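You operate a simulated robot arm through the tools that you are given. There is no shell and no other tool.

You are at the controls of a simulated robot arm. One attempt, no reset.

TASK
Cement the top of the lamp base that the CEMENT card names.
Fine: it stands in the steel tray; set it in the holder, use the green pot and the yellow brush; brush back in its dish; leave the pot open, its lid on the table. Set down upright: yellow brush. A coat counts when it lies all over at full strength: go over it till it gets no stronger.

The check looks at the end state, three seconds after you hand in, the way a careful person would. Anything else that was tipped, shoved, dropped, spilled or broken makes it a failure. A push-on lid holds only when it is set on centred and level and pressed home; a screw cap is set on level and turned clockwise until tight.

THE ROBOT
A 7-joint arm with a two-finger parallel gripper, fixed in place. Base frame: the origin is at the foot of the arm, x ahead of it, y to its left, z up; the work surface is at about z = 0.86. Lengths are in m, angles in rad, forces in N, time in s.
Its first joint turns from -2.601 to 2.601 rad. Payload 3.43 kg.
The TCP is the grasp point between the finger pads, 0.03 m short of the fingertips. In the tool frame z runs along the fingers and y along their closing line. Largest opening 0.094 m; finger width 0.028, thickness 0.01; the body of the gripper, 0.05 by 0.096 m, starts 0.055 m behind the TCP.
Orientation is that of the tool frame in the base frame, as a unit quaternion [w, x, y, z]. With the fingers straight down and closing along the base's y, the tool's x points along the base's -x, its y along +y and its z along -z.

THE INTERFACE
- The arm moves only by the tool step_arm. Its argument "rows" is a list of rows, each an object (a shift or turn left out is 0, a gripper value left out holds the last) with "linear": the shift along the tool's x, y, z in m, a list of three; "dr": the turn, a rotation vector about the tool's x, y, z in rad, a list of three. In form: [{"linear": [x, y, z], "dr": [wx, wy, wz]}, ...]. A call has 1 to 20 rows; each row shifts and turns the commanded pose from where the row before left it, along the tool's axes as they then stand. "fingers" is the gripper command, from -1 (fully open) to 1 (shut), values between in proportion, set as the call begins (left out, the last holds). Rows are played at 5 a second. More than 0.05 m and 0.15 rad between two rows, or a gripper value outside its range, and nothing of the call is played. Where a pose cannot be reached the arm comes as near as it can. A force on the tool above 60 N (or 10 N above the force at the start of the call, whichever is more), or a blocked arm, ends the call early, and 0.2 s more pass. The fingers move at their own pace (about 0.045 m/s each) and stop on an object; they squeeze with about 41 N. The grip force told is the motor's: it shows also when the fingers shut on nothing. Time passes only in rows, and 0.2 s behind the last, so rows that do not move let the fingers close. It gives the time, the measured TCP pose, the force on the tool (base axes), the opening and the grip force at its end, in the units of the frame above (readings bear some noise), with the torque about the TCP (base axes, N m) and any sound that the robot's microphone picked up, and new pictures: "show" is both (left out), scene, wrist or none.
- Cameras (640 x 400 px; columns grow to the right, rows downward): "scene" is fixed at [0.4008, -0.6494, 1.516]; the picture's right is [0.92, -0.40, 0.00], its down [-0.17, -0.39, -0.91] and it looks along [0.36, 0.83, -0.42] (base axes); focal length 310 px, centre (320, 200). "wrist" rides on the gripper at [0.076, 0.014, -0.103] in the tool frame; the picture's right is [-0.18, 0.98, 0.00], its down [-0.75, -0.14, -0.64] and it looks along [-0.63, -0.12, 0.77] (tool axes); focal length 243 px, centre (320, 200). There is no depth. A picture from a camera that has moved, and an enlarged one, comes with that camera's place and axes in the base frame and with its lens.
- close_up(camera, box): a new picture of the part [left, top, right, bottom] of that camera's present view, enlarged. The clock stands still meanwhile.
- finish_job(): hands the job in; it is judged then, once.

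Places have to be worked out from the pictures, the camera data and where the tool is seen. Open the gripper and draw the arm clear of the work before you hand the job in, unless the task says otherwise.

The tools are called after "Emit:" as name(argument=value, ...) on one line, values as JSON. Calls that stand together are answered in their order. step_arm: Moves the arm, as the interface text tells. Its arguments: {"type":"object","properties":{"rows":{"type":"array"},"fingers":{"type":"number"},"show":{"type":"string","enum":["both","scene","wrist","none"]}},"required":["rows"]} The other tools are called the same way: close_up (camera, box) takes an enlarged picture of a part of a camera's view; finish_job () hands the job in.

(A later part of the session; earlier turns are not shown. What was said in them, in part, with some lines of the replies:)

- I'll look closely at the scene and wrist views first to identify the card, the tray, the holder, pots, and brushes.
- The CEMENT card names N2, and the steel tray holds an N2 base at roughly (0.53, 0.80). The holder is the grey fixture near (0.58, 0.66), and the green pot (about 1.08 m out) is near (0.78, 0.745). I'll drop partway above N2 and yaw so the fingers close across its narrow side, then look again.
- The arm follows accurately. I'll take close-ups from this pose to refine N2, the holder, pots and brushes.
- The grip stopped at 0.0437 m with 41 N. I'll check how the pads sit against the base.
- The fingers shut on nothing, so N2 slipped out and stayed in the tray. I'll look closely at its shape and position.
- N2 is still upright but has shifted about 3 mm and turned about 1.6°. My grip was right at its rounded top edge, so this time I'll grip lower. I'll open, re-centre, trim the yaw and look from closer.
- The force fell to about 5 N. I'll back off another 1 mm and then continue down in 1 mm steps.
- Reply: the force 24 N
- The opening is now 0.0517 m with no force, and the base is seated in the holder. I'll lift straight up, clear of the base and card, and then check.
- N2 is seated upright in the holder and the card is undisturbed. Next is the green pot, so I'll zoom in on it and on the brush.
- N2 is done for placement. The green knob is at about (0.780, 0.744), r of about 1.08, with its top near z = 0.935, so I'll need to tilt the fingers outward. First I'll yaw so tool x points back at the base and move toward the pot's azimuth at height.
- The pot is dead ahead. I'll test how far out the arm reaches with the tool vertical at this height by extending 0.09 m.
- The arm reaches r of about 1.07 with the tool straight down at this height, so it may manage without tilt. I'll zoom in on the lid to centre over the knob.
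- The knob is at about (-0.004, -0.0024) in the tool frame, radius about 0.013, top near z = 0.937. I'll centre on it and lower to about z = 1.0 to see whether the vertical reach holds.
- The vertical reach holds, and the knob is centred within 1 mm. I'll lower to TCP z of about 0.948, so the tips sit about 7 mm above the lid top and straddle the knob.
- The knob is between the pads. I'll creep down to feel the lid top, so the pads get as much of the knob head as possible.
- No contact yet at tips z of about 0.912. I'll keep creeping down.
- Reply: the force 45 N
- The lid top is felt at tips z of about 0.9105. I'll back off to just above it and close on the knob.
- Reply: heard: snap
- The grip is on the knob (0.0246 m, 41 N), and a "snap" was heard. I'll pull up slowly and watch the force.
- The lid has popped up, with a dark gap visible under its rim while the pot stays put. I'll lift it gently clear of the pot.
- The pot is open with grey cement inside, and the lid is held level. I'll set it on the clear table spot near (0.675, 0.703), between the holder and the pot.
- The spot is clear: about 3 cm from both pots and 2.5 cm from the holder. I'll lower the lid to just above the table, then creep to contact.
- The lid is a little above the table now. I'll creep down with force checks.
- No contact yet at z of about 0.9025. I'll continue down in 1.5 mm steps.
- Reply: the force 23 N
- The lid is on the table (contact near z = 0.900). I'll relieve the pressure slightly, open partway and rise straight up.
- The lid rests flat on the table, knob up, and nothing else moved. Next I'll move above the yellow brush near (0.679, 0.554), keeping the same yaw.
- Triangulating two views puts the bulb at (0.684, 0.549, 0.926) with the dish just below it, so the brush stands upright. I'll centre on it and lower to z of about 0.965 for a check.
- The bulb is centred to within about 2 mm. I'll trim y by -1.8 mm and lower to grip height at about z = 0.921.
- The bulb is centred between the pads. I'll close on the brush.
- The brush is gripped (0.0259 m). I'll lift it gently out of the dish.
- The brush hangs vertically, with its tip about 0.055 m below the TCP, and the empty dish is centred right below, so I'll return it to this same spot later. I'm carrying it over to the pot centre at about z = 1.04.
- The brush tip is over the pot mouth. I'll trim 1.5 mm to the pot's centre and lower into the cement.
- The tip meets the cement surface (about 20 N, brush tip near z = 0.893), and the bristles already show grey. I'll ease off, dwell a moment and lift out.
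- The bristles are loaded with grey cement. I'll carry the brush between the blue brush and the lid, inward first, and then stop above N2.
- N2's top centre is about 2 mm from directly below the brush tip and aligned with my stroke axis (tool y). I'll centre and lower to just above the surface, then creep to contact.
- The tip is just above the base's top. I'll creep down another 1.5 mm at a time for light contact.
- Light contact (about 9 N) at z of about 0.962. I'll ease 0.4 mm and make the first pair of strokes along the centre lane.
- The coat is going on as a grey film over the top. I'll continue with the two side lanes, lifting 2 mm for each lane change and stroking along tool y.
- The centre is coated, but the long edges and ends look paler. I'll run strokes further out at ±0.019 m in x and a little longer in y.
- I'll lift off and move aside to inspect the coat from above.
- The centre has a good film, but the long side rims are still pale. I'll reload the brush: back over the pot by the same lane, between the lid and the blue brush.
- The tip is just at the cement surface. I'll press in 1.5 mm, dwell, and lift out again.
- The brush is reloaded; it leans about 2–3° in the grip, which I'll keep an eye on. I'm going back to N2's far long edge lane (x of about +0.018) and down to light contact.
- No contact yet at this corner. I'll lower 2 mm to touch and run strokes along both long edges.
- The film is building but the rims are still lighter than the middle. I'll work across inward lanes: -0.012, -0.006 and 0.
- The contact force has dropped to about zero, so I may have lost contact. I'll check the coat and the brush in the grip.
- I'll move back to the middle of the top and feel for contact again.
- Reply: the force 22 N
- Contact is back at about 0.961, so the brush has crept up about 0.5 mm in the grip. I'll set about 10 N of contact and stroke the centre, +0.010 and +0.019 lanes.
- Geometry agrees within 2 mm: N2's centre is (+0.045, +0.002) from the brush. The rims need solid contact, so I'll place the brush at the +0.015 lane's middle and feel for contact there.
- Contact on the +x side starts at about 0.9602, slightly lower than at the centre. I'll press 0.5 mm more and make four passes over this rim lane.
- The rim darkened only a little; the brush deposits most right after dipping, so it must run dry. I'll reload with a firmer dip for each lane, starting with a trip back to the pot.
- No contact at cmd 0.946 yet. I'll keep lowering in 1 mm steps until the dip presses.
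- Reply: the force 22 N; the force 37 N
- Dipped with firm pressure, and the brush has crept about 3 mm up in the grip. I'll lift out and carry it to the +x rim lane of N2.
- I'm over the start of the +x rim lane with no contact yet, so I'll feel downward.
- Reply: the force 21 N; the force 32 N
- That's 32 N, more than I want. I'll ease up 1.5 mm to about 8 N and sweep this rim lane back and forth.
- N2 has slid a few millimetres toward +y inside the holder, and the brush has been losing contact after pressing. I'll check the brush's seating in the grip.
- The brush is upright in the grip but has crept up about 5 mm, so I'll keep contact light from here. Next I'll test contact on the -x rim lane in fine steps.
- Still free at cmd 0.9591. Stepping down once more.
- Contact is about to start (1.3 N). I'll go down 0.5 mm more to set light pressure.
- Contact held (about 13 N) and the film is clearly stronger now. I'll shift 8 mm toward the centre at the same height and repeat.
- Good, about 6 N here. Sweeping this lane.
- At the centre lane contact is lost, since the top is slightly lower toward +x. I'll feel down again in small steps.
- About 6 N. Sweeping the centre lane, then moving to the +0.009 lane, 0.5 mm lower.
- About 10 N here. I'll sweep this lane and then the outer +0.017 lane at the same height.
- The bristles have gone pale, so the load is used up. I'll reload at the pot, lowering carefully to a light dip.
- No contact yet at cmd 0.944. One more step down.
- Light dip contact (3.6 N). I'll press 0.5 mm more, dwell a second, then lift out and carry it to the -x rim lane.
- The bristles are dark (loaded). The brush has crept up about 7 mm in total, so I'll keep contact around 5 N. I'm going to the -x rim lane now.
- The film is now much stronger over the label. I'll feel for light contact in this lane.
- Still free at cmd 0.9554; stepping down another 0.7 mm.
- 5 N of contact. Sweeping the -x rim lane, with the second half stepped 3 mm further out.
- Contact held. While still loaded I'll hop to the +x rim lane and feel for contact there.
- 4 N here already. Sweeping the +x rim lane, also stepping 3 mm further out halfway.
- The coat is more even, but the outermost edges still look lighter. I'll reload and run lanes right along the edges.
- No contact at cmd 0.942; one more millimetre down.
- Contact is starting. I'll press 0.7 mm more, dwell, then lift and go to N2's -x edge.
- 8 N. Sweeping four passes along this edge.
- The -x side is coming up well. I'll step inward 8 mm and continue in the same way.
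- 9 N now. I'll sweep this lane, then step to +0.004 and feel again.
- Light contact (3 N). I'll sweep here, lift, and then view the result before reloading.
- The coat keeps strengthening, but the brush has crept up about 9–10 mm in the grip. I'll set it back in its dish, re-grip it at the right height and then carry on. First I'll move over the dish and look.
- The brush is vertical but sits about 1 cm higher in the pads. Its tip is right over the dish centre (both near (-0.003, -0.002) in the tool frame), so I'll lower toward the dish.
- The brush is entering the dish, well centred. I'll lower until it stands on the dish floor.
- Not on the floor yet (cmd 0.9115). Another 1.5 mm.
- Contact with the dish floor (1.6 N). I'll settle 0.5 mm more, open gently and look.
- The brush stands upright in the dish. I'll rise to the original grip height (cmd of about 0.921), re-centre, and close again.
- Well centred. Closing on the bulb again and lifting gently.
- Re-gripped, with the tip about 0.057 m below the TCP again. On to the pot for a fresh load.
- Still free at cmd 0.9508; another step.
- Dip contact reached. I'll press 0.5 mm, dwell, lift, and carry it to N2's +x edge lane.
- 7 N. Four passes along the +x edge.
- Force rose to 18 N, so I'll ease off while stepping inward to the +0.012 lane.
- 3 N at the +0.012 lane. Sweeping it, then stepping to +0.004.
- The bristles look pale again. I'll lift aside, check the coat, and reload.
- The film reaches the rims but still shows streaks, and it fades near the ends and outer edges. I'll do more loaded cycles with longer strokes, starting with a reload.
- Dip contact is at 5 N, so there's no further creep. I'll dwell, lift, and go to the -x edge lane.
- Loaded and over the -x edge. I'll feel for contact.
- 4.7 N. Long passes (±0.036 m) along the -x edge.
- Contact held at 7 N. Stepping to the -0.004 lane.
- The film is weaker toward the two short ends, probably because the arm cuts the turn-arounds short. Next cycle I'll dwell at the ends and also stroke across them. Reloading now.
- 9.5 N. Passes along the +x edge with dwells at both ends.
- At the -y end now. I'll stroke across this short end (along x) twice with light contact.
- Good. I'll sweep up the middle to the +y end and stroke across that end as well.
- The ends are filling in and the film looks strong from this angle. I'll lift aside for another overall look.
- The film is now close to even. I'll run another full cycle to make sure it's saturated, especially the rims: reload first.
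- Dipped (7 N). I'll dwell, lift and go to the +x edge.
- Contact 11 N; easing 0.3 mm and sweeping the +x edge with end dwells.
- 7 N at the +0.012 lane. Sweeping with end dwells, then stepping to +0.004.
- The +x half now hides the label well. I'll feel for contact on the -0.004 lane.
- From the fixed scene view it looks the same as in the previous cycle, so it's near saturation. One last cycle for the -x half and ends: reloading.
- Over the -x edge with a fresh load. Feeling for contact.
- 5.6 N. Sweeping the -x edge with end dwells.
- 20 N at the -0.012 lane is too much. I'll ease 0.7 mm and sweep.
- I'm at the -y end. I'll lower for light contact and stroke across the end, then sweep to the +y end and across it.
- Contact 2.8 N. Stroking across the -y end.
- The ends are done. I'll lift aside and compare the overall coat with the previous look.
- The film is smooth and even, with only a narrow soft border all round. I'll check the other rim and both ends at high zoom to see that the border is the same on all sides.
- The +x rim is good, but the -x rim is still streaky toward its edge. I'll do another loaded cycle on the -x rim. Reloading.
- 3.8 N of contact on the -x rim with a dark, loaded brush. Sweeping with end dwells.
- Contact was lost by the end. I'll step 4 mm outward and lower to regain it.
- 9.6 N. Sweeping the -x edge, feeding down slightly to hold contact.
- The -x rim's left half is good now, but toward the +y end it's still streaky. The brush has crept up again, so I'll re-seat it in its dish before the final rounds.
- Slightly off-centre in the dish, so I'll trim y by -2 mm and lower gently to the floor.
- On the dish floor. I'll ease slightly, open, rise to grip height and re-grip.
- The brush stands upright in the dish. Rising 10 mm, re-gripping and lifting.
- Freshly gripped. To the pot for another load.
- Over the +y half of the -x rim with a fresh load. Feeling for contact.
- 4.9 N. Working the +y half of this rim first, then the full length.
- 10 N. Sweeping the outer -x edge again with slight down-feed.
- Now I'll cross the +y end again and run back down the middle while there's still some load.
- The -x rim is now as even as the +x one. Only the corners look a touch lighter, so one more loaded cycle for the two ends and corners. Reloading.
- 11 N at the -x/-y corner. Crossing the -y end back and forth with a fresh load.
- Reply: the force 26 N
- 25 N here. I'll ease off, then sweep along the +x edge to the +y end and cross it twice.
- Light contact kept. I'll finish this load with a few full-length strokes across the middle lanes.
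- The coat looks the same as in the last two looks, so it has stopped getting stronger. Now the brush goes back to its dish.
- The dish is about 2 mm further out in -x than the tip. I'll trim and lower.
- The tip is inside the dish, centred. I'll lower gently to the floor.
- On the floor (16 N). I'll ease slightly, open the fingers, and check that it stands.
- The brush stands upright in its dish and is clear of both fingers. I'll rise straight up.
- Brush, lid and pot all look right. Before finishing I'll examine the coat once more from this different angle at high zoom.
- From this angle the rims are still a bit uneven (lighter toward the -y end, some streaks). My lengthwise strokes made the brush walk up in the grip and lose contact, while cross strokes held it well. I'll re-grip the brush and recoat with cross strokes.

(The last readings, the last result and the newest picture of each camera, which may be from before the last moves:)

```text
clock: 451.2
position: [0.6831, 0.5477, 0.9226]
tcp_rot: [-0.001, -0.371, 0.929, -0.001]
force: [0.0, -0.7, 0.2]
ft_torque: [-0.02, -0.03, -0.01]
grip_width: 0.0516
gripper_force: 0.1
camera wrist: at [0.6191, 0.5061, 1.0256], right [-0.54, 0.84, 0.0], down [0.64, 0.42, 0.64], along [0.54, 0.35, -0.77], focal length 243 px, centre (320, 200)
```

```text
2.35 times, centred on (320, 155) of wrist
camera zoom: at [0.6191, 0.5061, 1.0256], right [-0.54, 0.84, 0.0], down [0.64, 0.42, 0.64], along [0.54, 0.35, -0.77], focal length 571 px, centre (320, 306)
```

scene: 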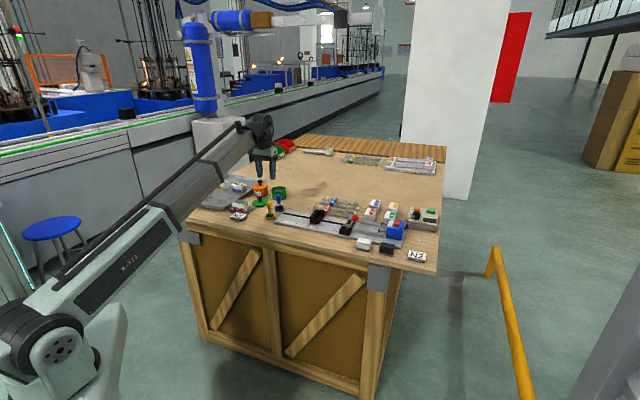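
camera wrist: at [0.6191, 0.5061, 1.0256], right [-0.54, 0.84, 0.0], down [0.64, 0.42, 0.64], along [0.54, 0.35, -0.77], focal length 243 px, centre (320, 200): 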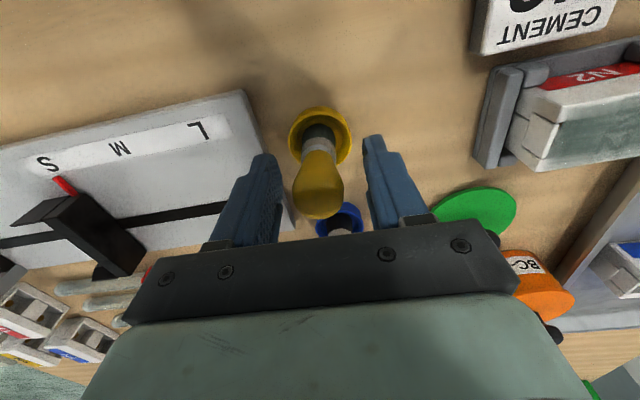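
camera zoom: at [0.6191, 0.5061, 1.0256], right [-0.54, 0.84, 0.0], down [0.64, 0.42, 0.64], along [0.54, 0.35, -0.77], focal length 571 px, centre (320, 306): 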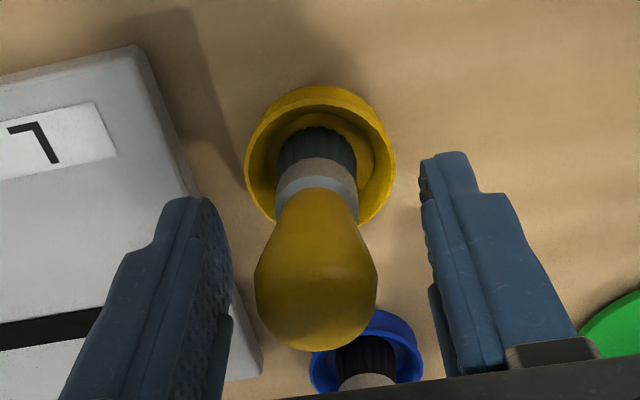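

Well centred again. Closing and lifting.

Emit:
step_arm(rows=[{}, {}, {}, {}, {}], fingers=1, show="none")

Emit:
step_arm(rows=[{"linear": [0, 0, -0.003]}, {"linear": [0, 0, -0.007]}, {"linear": [0, 0, -0.014]}, {"linear": [0, 0, -0.022]}, {"linear": [0, 0, -0.03]}, {"linear": [0, 0, -0.027]}, {"linear": [0, 0, -0.016]}, {}, {}], fingers=1, show="wrist")

Emit:
close_up(camera="wrist", box=[250, 50, 390, 240])

```text
clock: 452.4
position: [0.6827, 0.5488, 0.9219]
tcp_rot: [0.001, -0.371, 0.929, 0.001]
force: [-0.6, -0.2, 0.7]
ft_torque: [0.02, 0.02, 0.03]
grip_width: 0.026
gripper_force: 41.2
```

```text
clock: 454.4
position: [0.6831, 0.5481, 1.0402]
tcp_rot: [0.0, -0.372, 0.928, 0.0]
force: [-1.1, 0.4, -1.2]
ft_torque: [-0.04, -0.01, 0.02]
grip_width: 0.0262
gripper_force: 40.4
camera wrist: at [0.6195, 0.5054, 1.1445], right [-0.54, 0.84, 0.0], down [0.64, 0.42, 0.64], along [0.54, 0.35, -0.77], focal length 243 px, centre (320, 200)
```

wrist: 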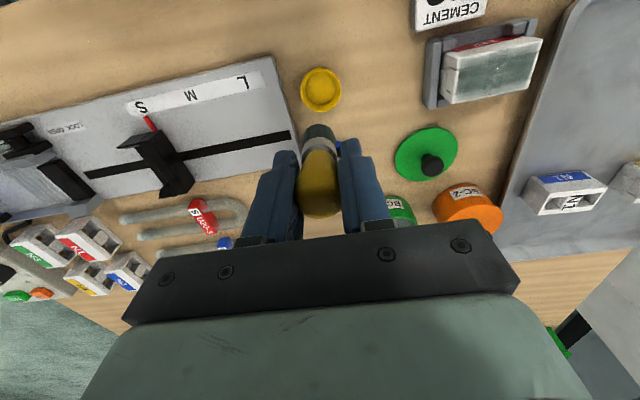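

```text
2.11 times, centred on (320, 145) of wrist
camera zoom: at [0.6195, 0.5054, 1.1445], right [-0.54, 0.84, 0.0], down [0.64, 0.42, 0.64], along [0.54, 0.35, -0.77], focal length 511 px, centre (320, 316)
```

zoom: 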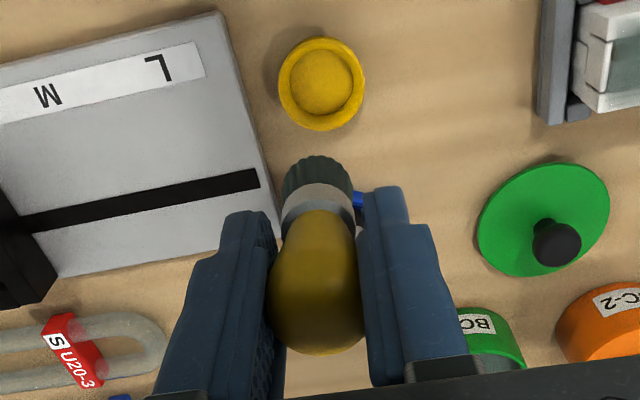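

Good grip. To the pot for a fresh load.

Emit:
step_arm(rows=[{"linear": [-0.01, 0.0036, 0]}, {"linear": [-0.022, 0.0075, 0]}, {"linear": [-0.033, 0.0118, 0]}, {"linear": [-0.038, 0.0135, 0]}, {"linear": [-0.038, 0.0135, 0]}, {"linear": [-0.031, 0.0112, 0]}, {"linear": [-0.019, 0.0068, 0]}, {"linear": [-0.0097, 0.0033, 0]}, {}, {"linear": [0, 0, 0.02]}, {"linear": [0, 0, 0.03]}, {"linear": [0, 0, 0.022]}, {"linear": [0, 0, 0.013]}, {"linear": [0, 0, 0.005]}, {}], fingers=1, show="none")

```text
clock: 457.6
position: [0.7784, 0.7389, 0.9501]
tcp_rot: [0.002, -0.371, 0.928, 0.0]
force: [0.2, 1.3, 8.7]
ft_torque: [0.05, 0.13, -0.02]
grip_width: 0.0257
gripper_force: 41.6
```

Dipped (9 N). I'll dwell, lift, and go to N2's -x/-y corner.

Emit:
step_arm(rows=[{}, {}, {}, {"linear": [0, 0, -0.006]}, {"linear": [0, 0, -0.014]}, {"linear": [0, 0, -0.025]}, {"linear": [0, 0, -0.028]}, {"linear": [0, 0, -0.017]}, {}], fingers=1, show="none")

Emit:
step_arm(rows=[{"linear": [0.01, 0, 0]}, {"linear": [0.02, 0, 0]}, {"linear": [0.03, 0, 0]}, {"linear": [0.035, 0, 0]}, {"linear": [0.035, 0, 0]}, {"linear": [0.027, 0.006, 0]}, {"linear": [0.015, 0.013, 0]}, {"linear": [0.0052, 0.015, 0]}, {"linear": [0, 0.011, 0]}, {"linear": [0, 0.0055, 0]}, {}, {"linear": [0, 0, 0.02]}, {"linear": [0, 0, 0.027]}, {"linear": [0, 0, 0.019]}, {"linear": [0, 0, 0.0085]}, {"linear": [0, 0, 0.0015]}, {}], fingers=1, show="wrist")

Emit:
close_up(camera="wrist", box=[250, 40, 410, 190])

```text
clock: 459.6
position: [0.781, 0.7385, 1.0409]
tcp_rot: [0.0, -0.371, 0.929, 0.0]
force: [-0.2, -0.1, -1.5]
ft_torque: [-0.01, -0.03, 0.0]
grip_width: 0.0261
gripper_force: 40.9
```

```text
clock: 463.2
position: [0.6168, 0.6525, 0.9659]
tcp_rot: [0.0, -0.371, 0.929, 0.0]
force: [0.6, -0.3, 0.1]
ft_torque: [0.02, 0.0, -0.05]
grip_width: 0.026
gripper_force: 41.3
camera wrist: at [0.5536, 0.6108, 1.068], right [-0.54, 0.84, 0.0], down [0.64, 0.42, 0.64], along [0.54, 0.35, -0.77], focal length 243 px, centre (320, 200)
```

wrist: 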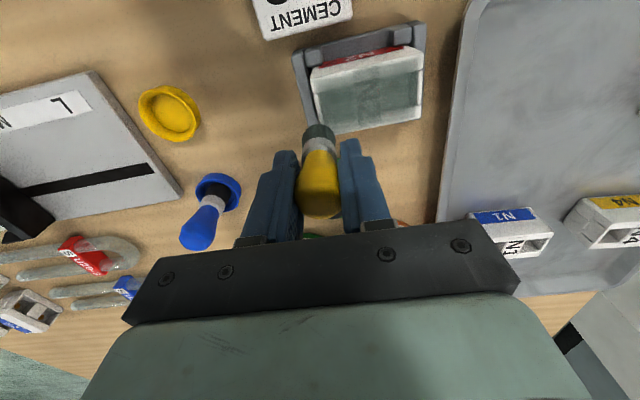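

```text
2.67 times, centred on (330, 115) of wrist
camera zoom: at [0.5536, 0.6108, 1.068], right [-0.54, 0.84, 0.0], down [0.64, 0.42, 0.64], along [0.54, 0.35, -0.77], focal length 647 px, centre (293, 427)
```

zoom: 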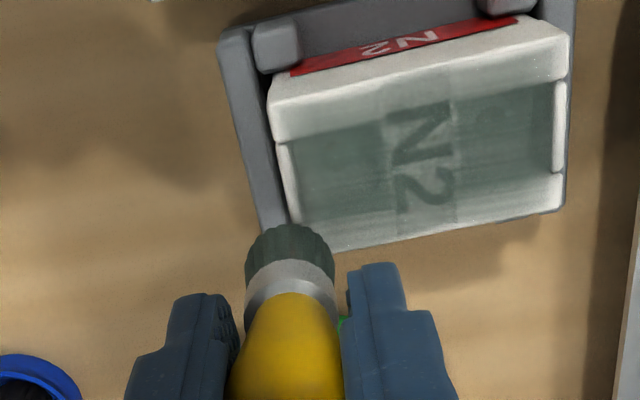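

The brush is right at the corner. I'll step 4 mm inward both ways and feel for contact.

Emit:
step_arm(rows=[{"linear": [0.004, 0.004, 0.0012]}, {}], fingers=1, show="none")

```text
clock: 463.8
position: [0.6124, 0.6524, 0.9639]
tcp_rot: [0.0, -0.371, 0.929, 0.0]
force: [1.8, -0.1, 4.9]
ft_torque: [0.02, -0.05, -0.03]
grip_width: 0.0258
gripper_force: 40.7
```

Contact 5 N. Now cross strokes, there and back, stepping 8 mm along the length each time.

Emit:
step_arm(rows=[{"linear": [0.012, 0, 0.0003]}, {"linear": [0.012, 0, 0]}, {"linear": [0.012, 0, 0]}, {}, {"linear": [-0.0133, 0, 0]}, {"linear": [-0.0133, 0, 0]}, {"linear": [-0.0134, 0, 0]}, {}, {"linear": [0, 0.008, 0]}, {"linear": [0.0133, 0, 0]}, {"linear": [0.0133, 0, 0]}, {"linear": [0.0134, 0, 0]}, {}, {"linear": [-0.0133, 0, 0]}, {"linear": [-0.0133, 0, 0]}, {"linear": [-0.0134, 0, 0]}, {}, {"linear": [0.012, 0.008, 0]}, {}], fingers=1, show="none")

```text
clock: 467.8
position: [0.5948, 0.66, 0.9635]
tcp_rot: [0.0, -0.372, 0.928, 0.0]
force: [7.4, 1.3, 21.0]
ft_torque: [0.24, -0.33, -0.07]
grip_width: 0.0259
gripper_force: 41.2
```

Contact holds very well this way (21 N), so I'll ease 0.5 mm and continue the next two rows.

Emit:
step_arm(rows=[{"linear": [0.014, 0, -0.0005]}, {"linear": [0.014, 0, 0]}, {}, {"linear": [-0.0133, 0, 0]}, {"linear": [-0.0133, 0, 0]}, {"linear": [-0.0134, 0, 0]}, {}, {"linear": [0, 0.008, 0]}, {"linear": [0.0133, 0, 0]}, {"linear": [0.0133, 0, 0]}, {"linear": [0.0134, 0, 0]}, {}, {"linear": [-0.0133, 0, 0]}, {"linear": [-0.0133, 0, 0]}, {"linear": [-0.0134, 0, 0]}, {}, {"linear": [0.012, 0.008, 0]}, {}], fingers=1, show="wrist")

Emit:
close_up(camera="wrist", box=[240, 40, 400, 190])

```text
clock: 471.6
position: [0.583, 0.6705, 0.9624]
tcp_rot: [0.001, -0.371, 0.929, 0.0]
force: [0.8, -1.0, 2.1]
ft_torque: [-0.01, -0.01, 0.02]
grip_width: 0.0261
gripper_force: 40.9
camera wrist: at [0.5189, 0.6287, 1.0665], right [-0.54, 0.84, 0.0], down [0.64, 0.42, 0.64], along [0.54, 0.35, -0.77], focal length 243 px, centre (320, 200)
```

wrist: 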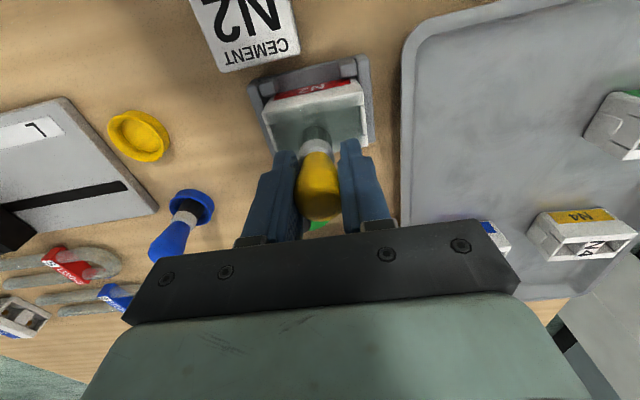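

```text
2.67 times, centred on (320, 115) of wrist
camera zoom: at [0.5189, 0.6287, 1.0665], right [-0.54, 0.84, 0.0], down [0.64, 0.42, 0.64], along [0.54, 0.35, -0.77], focal length 647 px, centre (320, 427)
```

zoom: 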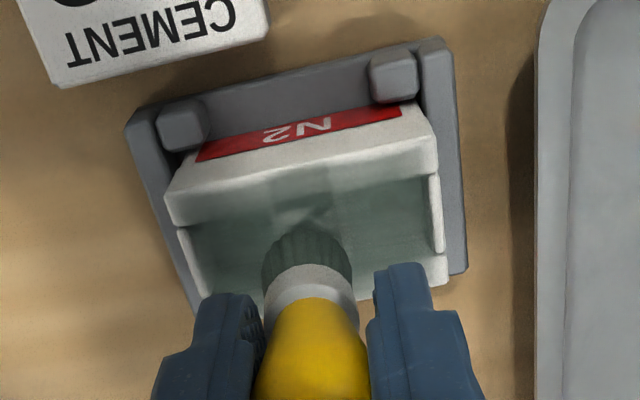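

Emit:
step_arm(rows=[{"linear": [0.014, 0, 0.0003]}, {"linear": [0.014, 0, 0]}, {}, {"linear": [-0.0133, 0, 0]}, {"linear": [-0.0133, 0, 0]}, {"linear": [-0.0134, 0, 0]}, {}, {"linear": [0, 0.008, 0]}, {"linear": [0.0133, 0, 0]}, {"linear": [0.0133, 0, 0]}, {"linear": [0.0134, 0, 0]}, {}, {"linear": [-0.0133, 0, 0]}, {"linear": [-0.0133, 0, 0]}, {"linear": [-0.0134, 0, 0]}, {}, {"linear": [0.012, 0.008, 0]}, {}], fingers=1, show="none")

```text
clock: 475.4
position: [0.5726, 0.6823, 0.963]
tcp_rot: [-0.001, -0.372, 0.928, 0.0]
force: [-0.9, 0.1, -0.3]
ft_torque: [0.03, 0.03, 0.0]
grip_width: 0.0262
gripper_force: 41.1
```

Emit:
step_arm(rows=[{"linear": [0, 0, 0.0007]}, {}], fingers=1, show="none")

```text
clock: 476.0
position: [0.5741, 0.6814, 0.9639]
tcp_rot: [0.0, -0.371, 0.928, 0.0]
force: [-0.2, 1.0, 4.1]
ft_torque: [0.12, 0.02, -0.03]
grip_width: 0.0257
gripper_force: 41.1
```

Emit:
step_arm(rows=[{"linear": [0.014, 0, 0.0004]}, {"linear": [0.014, 0, 0]}, {}, {"linear": [-0.0133, 0, 0]}, {"linear": [-0.0133, 0, 0]}, {"linear": [-0.0134, 0, 0]}, {}, {"linear": [0, 0.008, 0]}, {"linear": [0.0133, 0, 0]}, {"linear": [0.0133, 0, 0]}, {"linear": [0.0134, 0, 0]}, {}, {"linear": [-0.0133, 0, 0]}, {"linear": [-0.0133, 0, 0]}, {"linear": [-0.0134, 0, 0]}, {}, {"linear": [0.012, 0.006, 0]}, {}], fingers=1, show="none")

```text
clock: 479.8
position: [0.563, 0.6923, 0.9616]
tcp_rot: [0.001, -0.372, 0.928, 0.0]
force: [6.1, 2.9, 21.4]
ft_torque: [0.24, -0.32, -0.03]
grip_width: 0.0258
gripper_force: 41.0
```

Emit:
step_arm(rows=[{"linear": [0.014, 0, -0.0004]}, {"linear": [0.014, 0, 0]}, {}, {"linear": [-0.0133, 0, 0]}, {"linear": [-0.0133, 0, 0]}, {"linear": [-0.0134, 0, 0]}, {}, {"linear": [0.0133, 0, 0]}, {"linear": [0.0133, 0, 0]}, {"linear": [0.0134, 0, 0]}, {}, {"linear": [0, 0, -0.01]}, {"linear": [-0.022, -0.012, -0.03]}, {"linear": [-0.022, -0.012, -0.025]}, {"linear": [-0.021, -0.008, -0.013]}, {}, {}], fingers=1, show="wrist")

Emit:
close_up(camera="wrist", box=[262, 5, 366, 90])

Emit:
close_up(camera="scene", box=[234, 198, 250, 208])

Emit:
close_up(camera="wrist", box=[250, 90, 390, 240])

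```text
clock: 483.4
position: [0.6131, 0.6958, 1.0408]
tcp_rot: [0.0, -0.371, 0.929, 0.0]
force: [-0.6, -0.3, -0.3]
ft_torque: [0.02, 0.02, -0.02]
grip_width: 0.0259
gripper_force: 40.8
camera wrist: at [0.5482, 0.6538, 1.1437], right [-0.54, 0.84, 0.0], down [0.64, 0.42, 0.64], along [0.54, 0.35, -0.77], focal length 243 px, centre (320, 200)
```

wrist: 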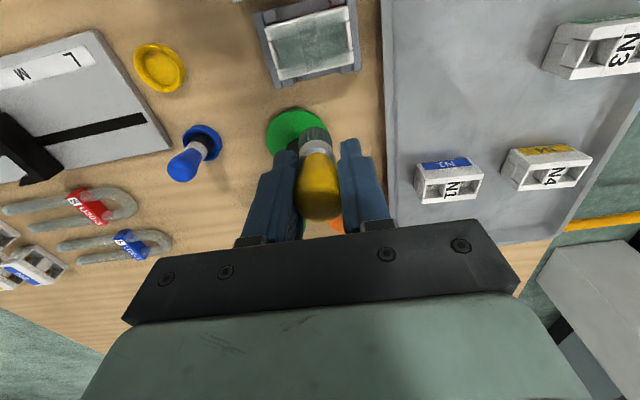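

```text
4.71 times, centred on (314, 48) of wrist
camera zoom: at [0.5482, 0.6538, 1.1437], right [-0.54, 0.84, 0.0], down [0.64, 0.42, 0.64], along [0.54, 0.35, -0.77], focal length 1142 px, centre (348, 918)
```

zoom: 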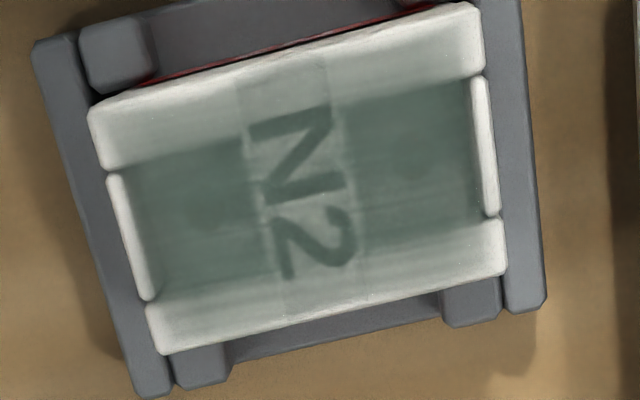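

```text
16.00 times, centred on (242, 203) of scene
camera zoom: at [0.4008, -0.6494, 1.516], right [0.92, -0.4, 0.0], down [-0.17, -0.39, -0.91], along [0.36, 0.83, -0.42], focal length 4960 px, centre (1568, 152)
```

zoom: 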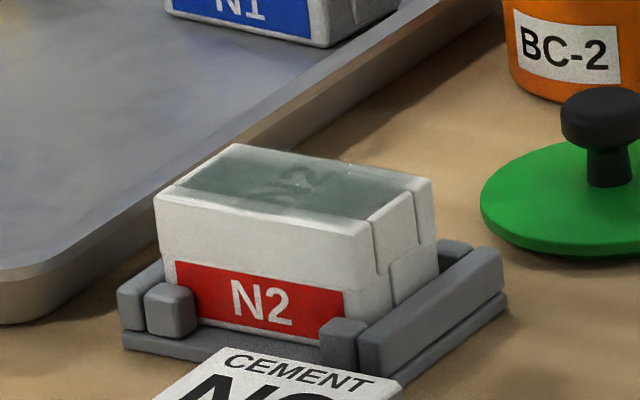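

```text
2.67 times, centred on (320, 165) of wrist
camera zoom: at [0.5482, 0.6538, 1.1437], right [-0.54, 0.84, 0.0], down [0.64, 0.42, 0.64], along [0.54, 0.35, -0.77], focal length 647 px, centre (320, 293)
```

zoom: 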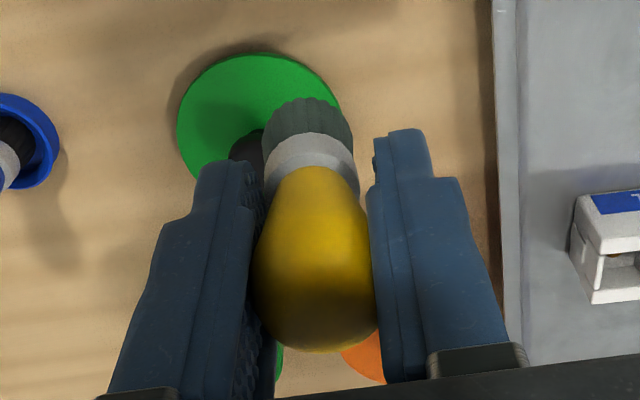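

After that full extra coat the top looks the same as before, with the same strength, texture and soft border, so it gets no stronger. Time to return the brush to its dish.

Emit:
step_arm(rows=[{"linear": [0, -0.012, 0]}, {"linear": [0.004, -0.025, 0]}, {"linear": [0.01, -0.032, 0]}, {"linear": [0.013, -0.034, 0]}, {"linear": [0.012, -0.028, 0]}, {"linear": [0.0079, -0.0144, 0]}, {"linear": [0.003, -0.006, 0]}, {}, {}], fingers=1, show="wrist")

Emit:
close_up(camera="wrist", box=[250, 50, 390, 240])

```text
clock: 485.4
position: [0.6796, 0.5503, 1.0407]
tcp_rot: [0.001, -0.371, 0.928, -0.001]
force: [-0.1, 0.7, -0.7]
ft_torque: [0.02, -0.01, -0.05]
grip_width: 0.0258
gripper_force: 40.5
camera wrist: at [0.6164, 0.5082, 1.1442], right [-0.54, 0.84, 0.0], down [0.64, 0.42, 0.64], along [0.54, 0.35, -0.77], focal length 243 px, centre (320, 200)
```

wrist: 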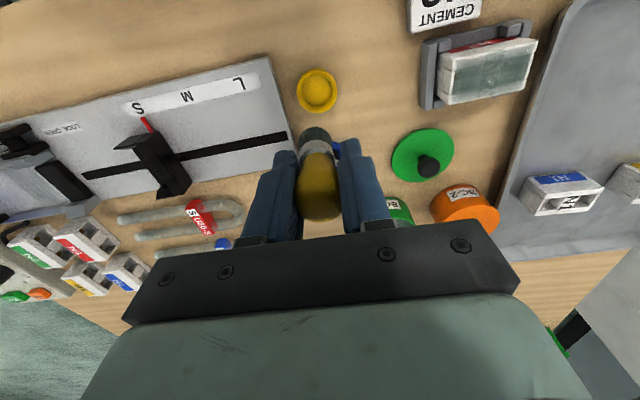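

```text
2.11 times, centred on (320, 145) of wrist
camera zoom: at [0.6164, 0.5082, 1.1442], right [-0.54, 0.84, 0.0], down [0.64, 0.42, 0.64], along [0.54, 0.35, -0.77], focal length 511 px, centre (320, 316)
```

zoom: 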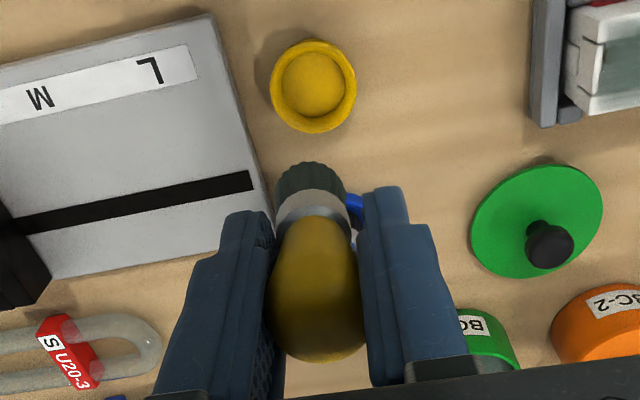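

Dish centre is about +2 mm in x from the tip. I'll trim and lower.

Emit:
step_arm(rows=[{"linear": [0.002, -0.0004, 0.02]}, {"linear": [0, 0, 0.032]}, {"linear": [0, 0, 0.032]}, {"linear": [0, 0, 0.022]}, {"linear": [0, 0, 0.01]}, {"linear": [0, 0, 0.002]}, {}, {}], fingers=1, show="both")

Emit:
close_up(camera="wrist", box=[250, 70, 390, 240])

Emit:
close_up(camera="scene", box=[240, 170, 304, 220])

```text
clock: 487.2
position: [0.6797, 0.5503, 0.9218]
tcp_rot: [0.0, -0.372, 0.928, 0.001]
force: [0.0, 1.4, -1.9]
ft_torque: [-0.01, 0.0, 0.02]
grip_width: 0.026
gripper_force: 41.2
camera wrist: at [0.6153, 0.508, 1.0258], right [-0.54, 0.84, 0.0], down [0.64, 0.42, 0.64], along [0.54, 0.35, -0.77], focal length 243 px, centre (320, 200)
```

scene: 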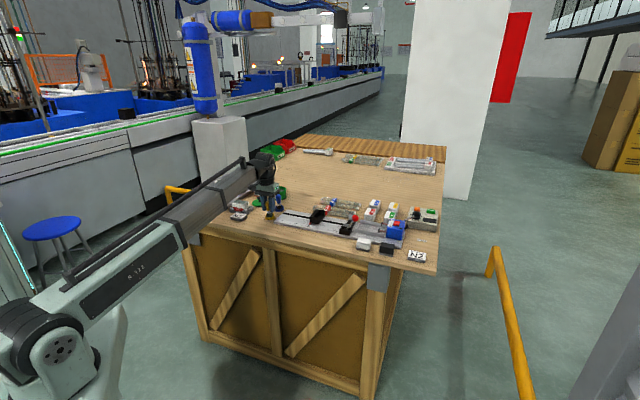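
wrist: 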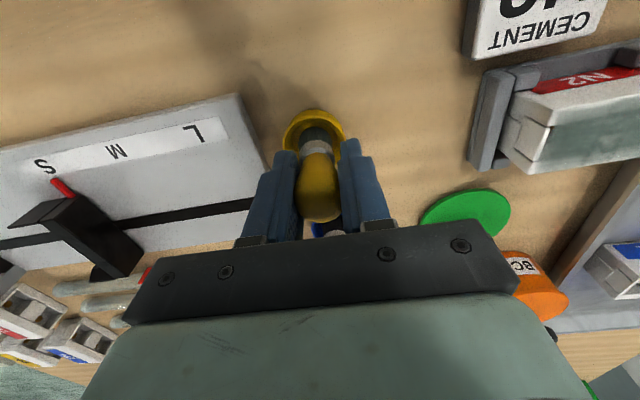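

```text
2.35 times, centred on (320, 155) of wrist
camera zoom: at [0.6153, 0.508, 1.0258], right [-0.54, 0.84, 0.0], down [0.64, 0.42, 0.64], along [0.54, 0.35, -0.77], focal length 571 px, centre (320, 306)
```

zoom: 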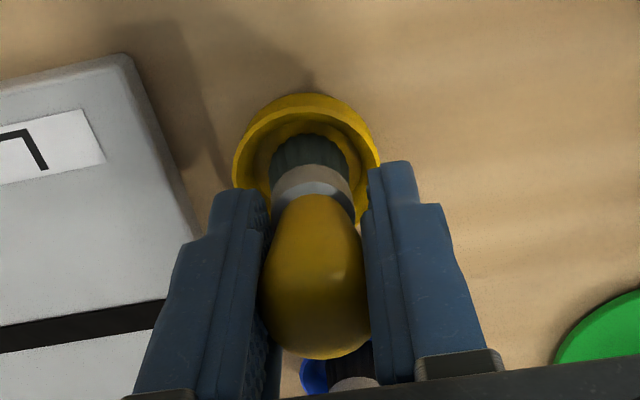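

```text
8.00 times, centred on (272, 195) of scene
camera zoom: at [0.4008, -0.6494, 1.516], right [0.92, -0.4, 0.0], down [-0.17, -0.39, -0.91], along [0.36, 0.83, -0.42], focal length 2480 px, centre (704, 240)
```

zoom: 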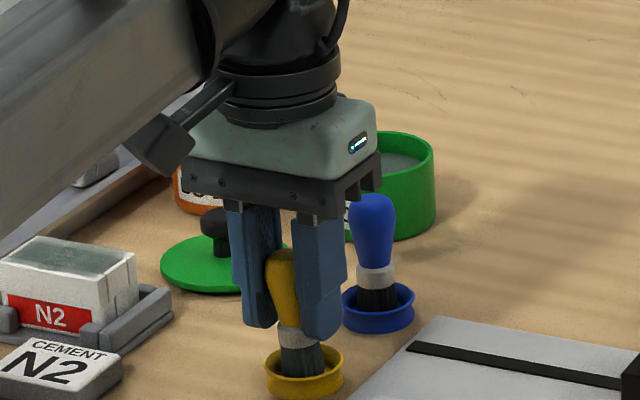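

The tip is inside the dish. I'll creep down to the floor.

Emit:
step_arm(rows=[{"linear": [0, 0, 0.0015]}, {}], fingers=1, show="none")

```text
clock: 487.8
position: [0.6798, 0.5503, 0.9213]
tcp_rot: [0.0, -0.372, 0.928, 0.0]
force: [0.1, 0.2, 0.5]
ft_torque: [0.01, -0.01, 0.01]
grip_width: 0.0259
gripper_force: 41.1
```

Emit:
step_arm(rows=[{"linear": [0, 0, 0.0015]}, {}], fingers=1, show="none")

```text
clock: 488.4
position: [0.6787, 0.5492, 0.9197]
tcp_rot: [0.002, -0.371, 0.929, 0.0]
force: [1.0, 0.6, 15.4]
ft_torque: [0.05, 0.0, -0.01]
grip_width: 0.0261
gripper_force: 41.2
```

On the floor. I'll ease a touch, open, and check the brush stands upright.

Emit:
step_arm(rows=[{"linear": [0, 0, -0.0008]}, {}], fingers=1, show="none")

Emit:
step_arm(rows=[{}, {}, {}, {}], fingers=-0.1, show="wrist")

Emit:
close_up(camera="wrist", box=[250, 70, 390, 240])

Emit:
close_up(camera="scene", box=[240, 170, 304, 220])

```text
clock: 489.0
position: [0.6797, 0.5499, 0.9196]
tcp_rot: [0.0, -0.372, 0.928, 0.0]
force: [2.4, 0.7, 11.7]
ft_torque: [0.07, -0.05, -0.01]
grip_width: 0.0259
gripper_force: 40.8
```

```text
clock: 490.0
position: [0.6789, 0.5499, 0.9188]
tcp_rot: [0.0, -0.372, 0.928, 0.0]
force: [-0.1, -0.6, 0.6]
ft_torque: [-0.02, 0.03, 0.02]
grip_width: 0.0519
gripper_force: 0.0
camera wrist: at [0.6151, 0.5074, 1.0234], right [-0.54, 0.84, 0.0], down [0.64, 0.42, 0.64], along [0.54, 0.35, -0.77], focal length 243 px, centre (320, 200)
```

wrist: 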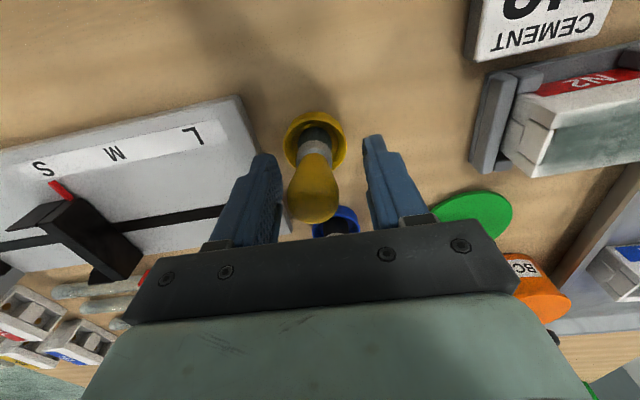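

```text
2.35 times, centred on (320, 155) of wrist
camera zoom: at [0.6151, 0.5074, 1.0234], right [-0.54, 0.84, 0.0], down [0.64, 0.42, 0.64], along [0.54, 0.35, -0.77], focal length 571 px, centre (320, 306)
```

zoom: 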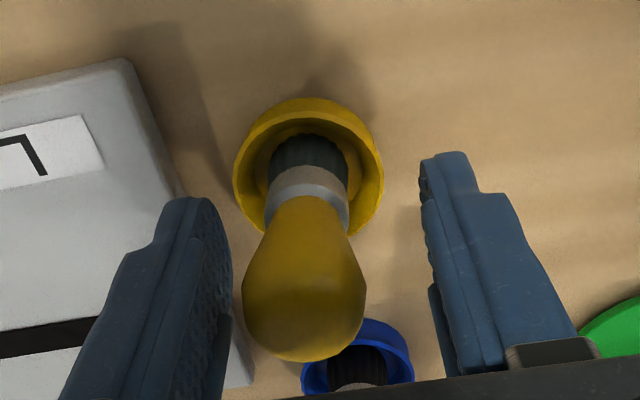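

```text
8.00 times, centred on (272, 195) of scene
camera zoom: at [0.4008, -0.6494, 1.516], right [0.92, -0.4, 0.0], down [-0.17, -0.39, -0.91], along [0.36, 0.83, -0.42], focal length 2480 px, centre (704, 240)
```

zoom: 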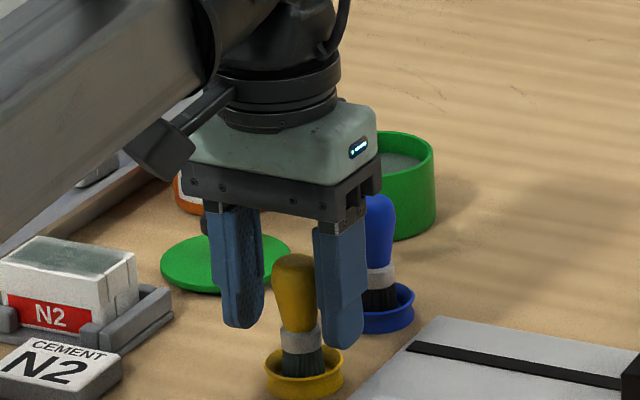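

The brush stands upright in its dish. I'll rise straight up and open fully once clear.

Emit:
step_arm(rows=[{"linear": [0, 0, -0.01]}, {"linear": [0, 0, -0.02]}, {"linear": [0, 0, -0.03]}, {"linear": [0, 0, -0.04]}, {"linear": [0, 0, -0.04]}, {"linear": [0, 0, -0.04]}, {"linear": [0, 0, -0.03]}, {}, {}], fingers=-0.1, show="none")

Emit:
step_arm(rows=[{"linear": [0.02, 0.03, -0.01]}, {"linear": [0.02, 0.03, -0.01]}, {"linear": [0.0, 0.03, -0.01]}, {"linear": [0.0, 0.03, 0]}, {}, {}], fingers=-1, show="both")

Emit:
close_up(camera="scene", box=[180, 150, 308, 230])

Emit:
close_up(camera="wrist", box=[220, 0, 420, 150])

```text
clock: 492.0
position: [0.6807, 0.5496, 1.1297]
tcp_rot: [0.0, -0.371, 0.929, 0.0]
force: [-0.1, -0.1, -1.3]
ft_torque: [0.0, -0.01, 0.03]
grip_width: 0.0519
gripper_force: 0.0
```

```text
clock: 493.4
position: [0.5669, 0.6085, 1.1593]
tcp_rot: [0.0, -0.372, 0.928, 0.0]
force: [-0.2, -0.8, -0.5]
ft_torque: [-0.02, 0.04, -0.01]
grip_width: 0.0939
gripper_force: 0.1
camera wrist: at [0.5031, 0.5671, 1.2637], right [-0.54, 0.84, 0.0], down [0.64, 0.42, 0.64], along [0.54, 0.35, -0.77], focal length 243 px, centre (320, 200)
```

scene: 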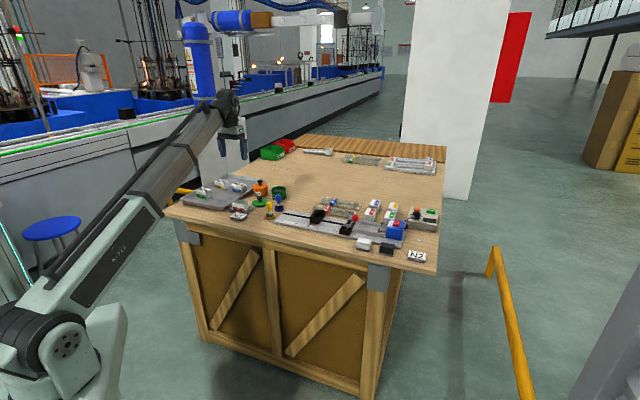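
wrist: 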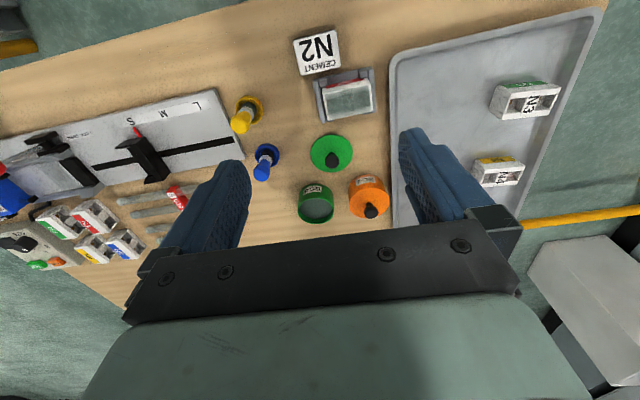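

```text
5.00 times, centred on (244, 190) of scene
camera zoom: at [0.4008, -0.6494, 1.516], right [0.92, -0.4, 0.0], down [-0.17, -0.39, -0.91], along [0.36, 0.83, -0.42], focal length 1550 px, centre (700, 250)
```

zoom: 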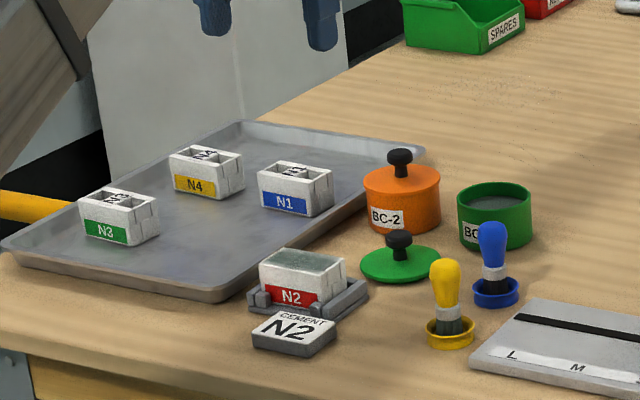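

```text
2.67 times, centred on (320, 75) of wrist
camera zoom: at [0.5031, 0.5671, 1.2637], right [-0.54, 0.84, 0.0], down [0.64, 0.42, 0.64], along [0.54, 0.35, -0.77], focal length 647 px, centre (320, 533)
```

zoom: 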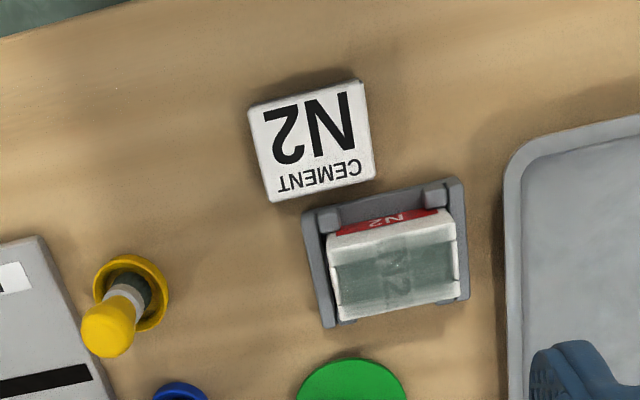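

Everything is in place: pot open with its lid on the table, brush upright in its dish, N2 in the holder. One last tight look at the coat and the brush before handing in.

Emit:
close_up(camera="wrist", box=[322, 72, 374, 122])

Emit:
close_up(camera="wrist", box=[220, 80, 290, 190])

Emit:
close_up(camera="wrist", box=[280, 120, 400, 230])

Emit:
close_up(camera="scene", box=[228, 190, 292, 226])

```text
8.00 times, centred on (348, 97) of wrist
camera zoom: at [0.5031, 0.5671, 1.2637], right [-0.54, 0.84, 0.0], down [0.64, 0.42, 0.64], along [0.54, 0.35, -0.77], focal length 1941 px, centre (96, 1024)
```

zoom: 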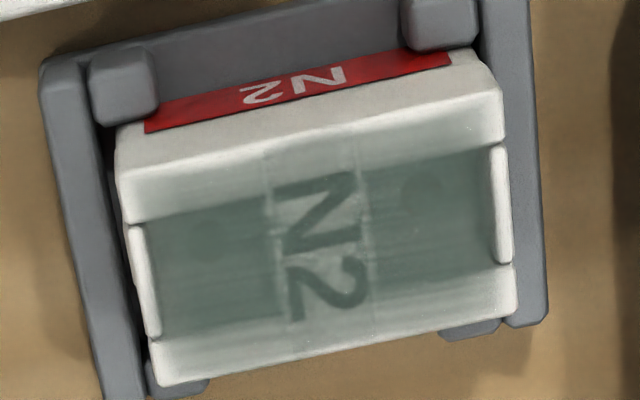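

```text
3.64 times, centred on (255, 135) of wrist
camera zoom: at [0.5031, 0.5671, 1.2637], right [-0.54, 0.84, 0.0], down [0.64, 0.42, 0.64], along [0.54, 0.35, -0.77], focal length 882 px, centre (556, 436)
```

zoom: 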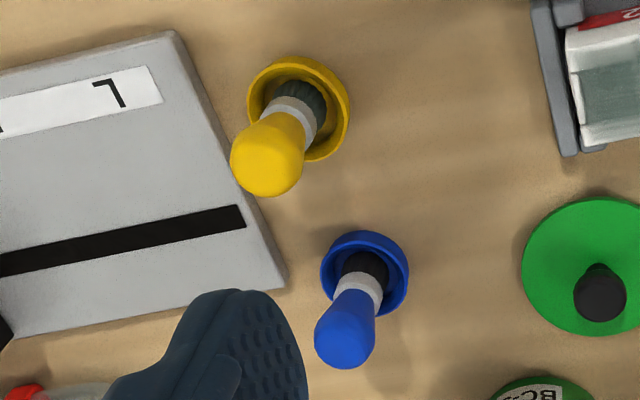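

```text
3.64 times, centred on (340, 175) of wrist
camera zoom: at [0.5031, 0.5671, 1.2637], right [-0.54, 0.84, 0.0], down [0.64, 0.42, 0.64], along [0.54, 0.35, -0.77], focal length 882 px, centre (247, 291)
```

zoom: 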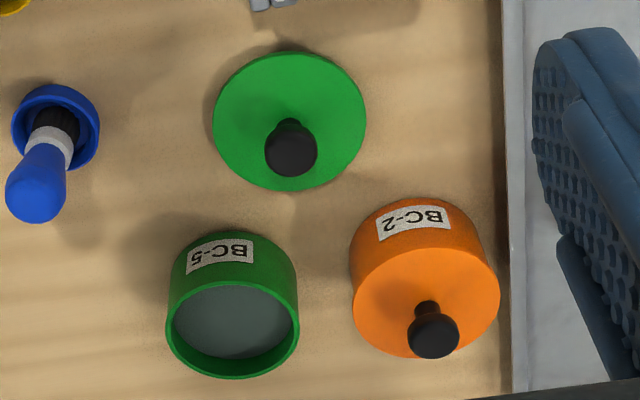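

```text
10.00 times, centred on (260, 208) of scene
camera zoom: at [0.4008, -0.6494, 1.516], right [0.92, -0.4, 0.0], down [-0.17, -0.39, -0.91], along [0.36, 0.83, -0.42], focal length 3100 px, centre (920, 120)
```

zoom: 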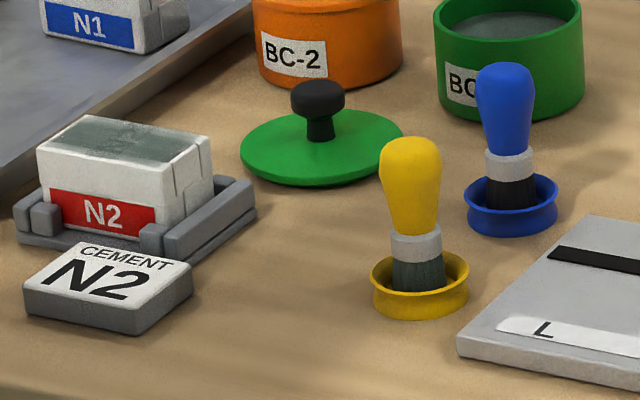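

The coat is even with the same thin soft border all round, the yellow brush is upright in its dish, and nothing else has moved. I'll draw the arm further up and back, then hand in.

Emit:
step_arm(rows=[{"linear": [0.01, 0, -0.04]}, {"linear": [0.02, 0, -0.04]}, {"linear": [0.02, 0, -0.03]}, {}, {}, {}], fingers=-1, show="scene")

```text
clock: 493.9
position: [0.5641, 0.6066, 1.1922]
tcp_rot: [0.015, -0.371, 0.929, 0.007]
force: [7.2, 6.6, -14.8]
ft_torque: [0.01, -0.15, -0.07]
grip_width: 0.0939
gripper_force: 0.0
out of reach, approached as far as the arm can: row 1, 2
stopped in row 2: the force on the tool passed its limit at 63 N (the readings are from after the stop); the commanded pose is now the measured one
```

scene: 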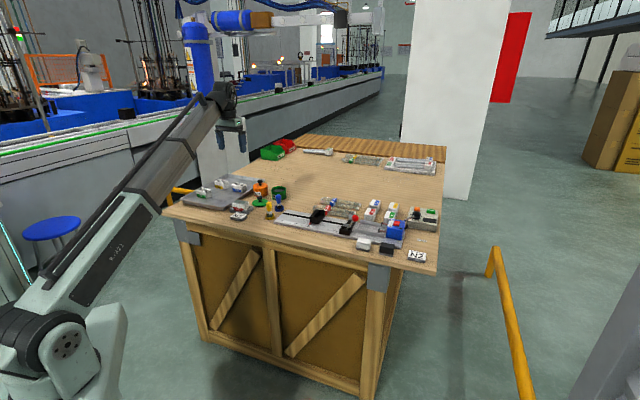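

The arm hit its own reach limit up there but is clear of the work at z of about 1.19. I'll hold still a moment, confirm the forces settle and nothing on the table changed.

Emit:
step_arm(rows=[{}, {}, {}], fingers=-1, show="scene")

Emit:
close_up(camera="scene", box=[180, 150, 308, 230])

Emit:
close_up(camera="scene", box=[290, 170, 450, 270])

```text
clock: 494.7
position: [0.5634, 0.6081, 1.1922]
tcp_rot: [0.014, -0.371, 0.928, 0.006]
force: [9.4, 11.9, -29.3]
ft_torque: [0.39, -0.76, -0.16]
grip_width: 0.0939
gripper_force: 0.0
```

scene: 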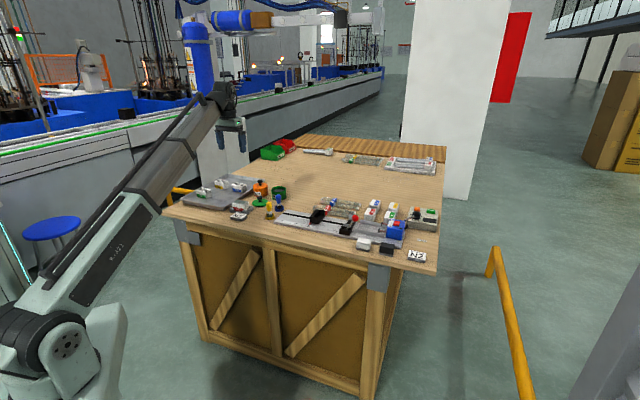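

```text
5.00 times, centred on (244, 190) of scene
camera zoom: at [0.4008, -0.6494, 1.516], right [0.92, -0.4, 0.0], down [-0.17, -0.39, -0.91], along [0.36, 0.83, -0.42], focal length 1550 px, centre (700, 250)
```

zoom: 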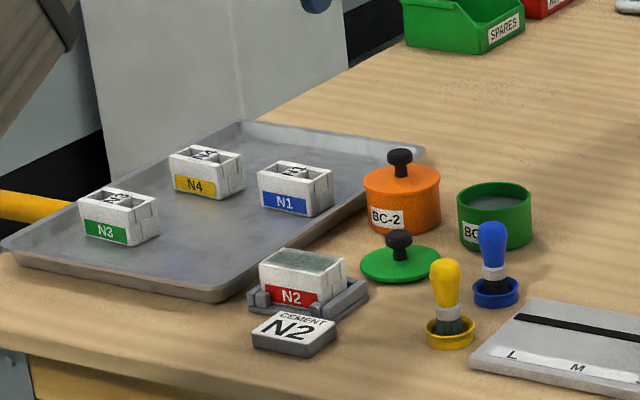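

```text
4.00 times, centred on (370, 220) of scene
camera zoom: at [0.4008, -0.6494, 1.516], right [0.92, -0.4, 0.0], down [-0.17, -0.39, -0.91], along [0.36, 0.83, -0.42], focal length 1240 px, centre (120, 120)
```

zoom: 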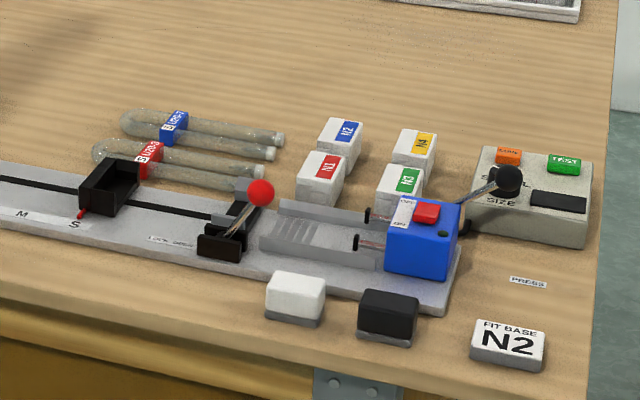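

The table is unchanged. The residual force comes from the wrist pressing against the arm's own forearm at this pose, so I'll back down and out a little to relieve it.

Emit:
step_arm(rows=[{"linear": [-0.015, 0, 0.02]}, {"linear": [-0.02, 0, 0.015]}, {}, {}], fingers=-1, show="both")

```text
clock: 495.7
position: [0.5889, 0.6332, 1.1593]
tcp_rot: [0.014, -0.372, 0.928, 0.007]
force: [-0.6, -0.1, 0.5]
ft_torque: [0.01, -0.03, 0.03]
grip_width: 0.094
gripper_force: 0.1
camera wrist: at [0.5244, 0.5889, 1.2596], right [-0.54, 0.84, 0.01], down [0.63, 0.4, 0.66], along [0.55, 0.37, -0.75], focal length 243 px, centre (320, 200)
```

scene: 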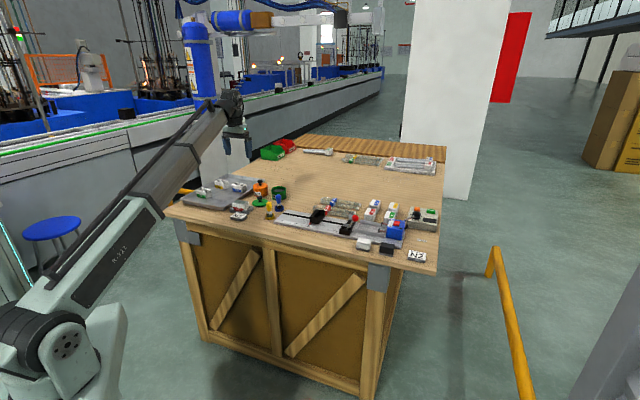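
wrist: 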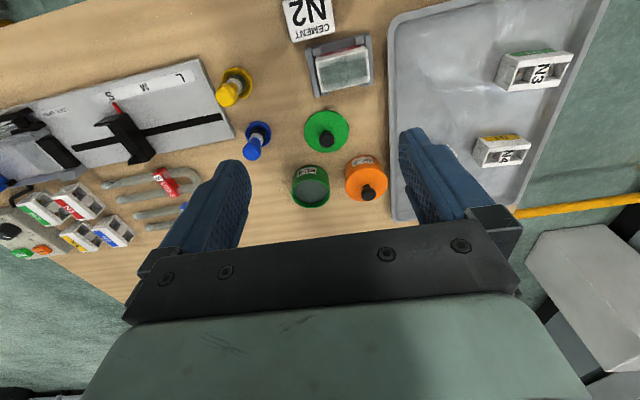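

Forces are back to zero. The gripper is open about 0.27 m above the work, and everything is as required: N2 coated in the holder, green pot open with its lid on the table, yellow brush upright in its dish. Handing in.

Emit:
finish_job()

```text
The job is handed in.
```

I handed the job in with lamp base N2, the one the CEMENT card names, in the holder and its top cemented. I can't measure the coat strength. I judged it finished by eye, because one more full recoat with a freshly loaded brush made no visible difference.

- **Coat:** I used the green pot and the yellow brush. In the last close-ups the film looks even, except for a pale border about 2 mm wide around all four edges. I took that border to be how a full coat looks on the rounded edges, not a gap, but I couldn't confirm it.
- **Yellow brush:** It is back in its dish, standing upright.
- **Green pot:** It is open, with its lid flat on the table between the holder and the pot.
- **Arm:** The gripper is open and about 0.3 m above the table.

**Handling to know about:**
- My first grip on N2 slipped. It shifted a few millimetres in the tray and stayed upright.
- While I was setting N2 into the holder, it pressed on the holder wall with about 11 N before I backed it off.
- Brushing slid N2 a few millimetres within the holder's clearance. It was still seated at the end.
- When I drew the arm back at the end, it pressed against its own forearm with about 63 N. I backed it off, and nothing on the table moved.

Nothing else on the table looks tipped, shoved or spilled in the final pictures.
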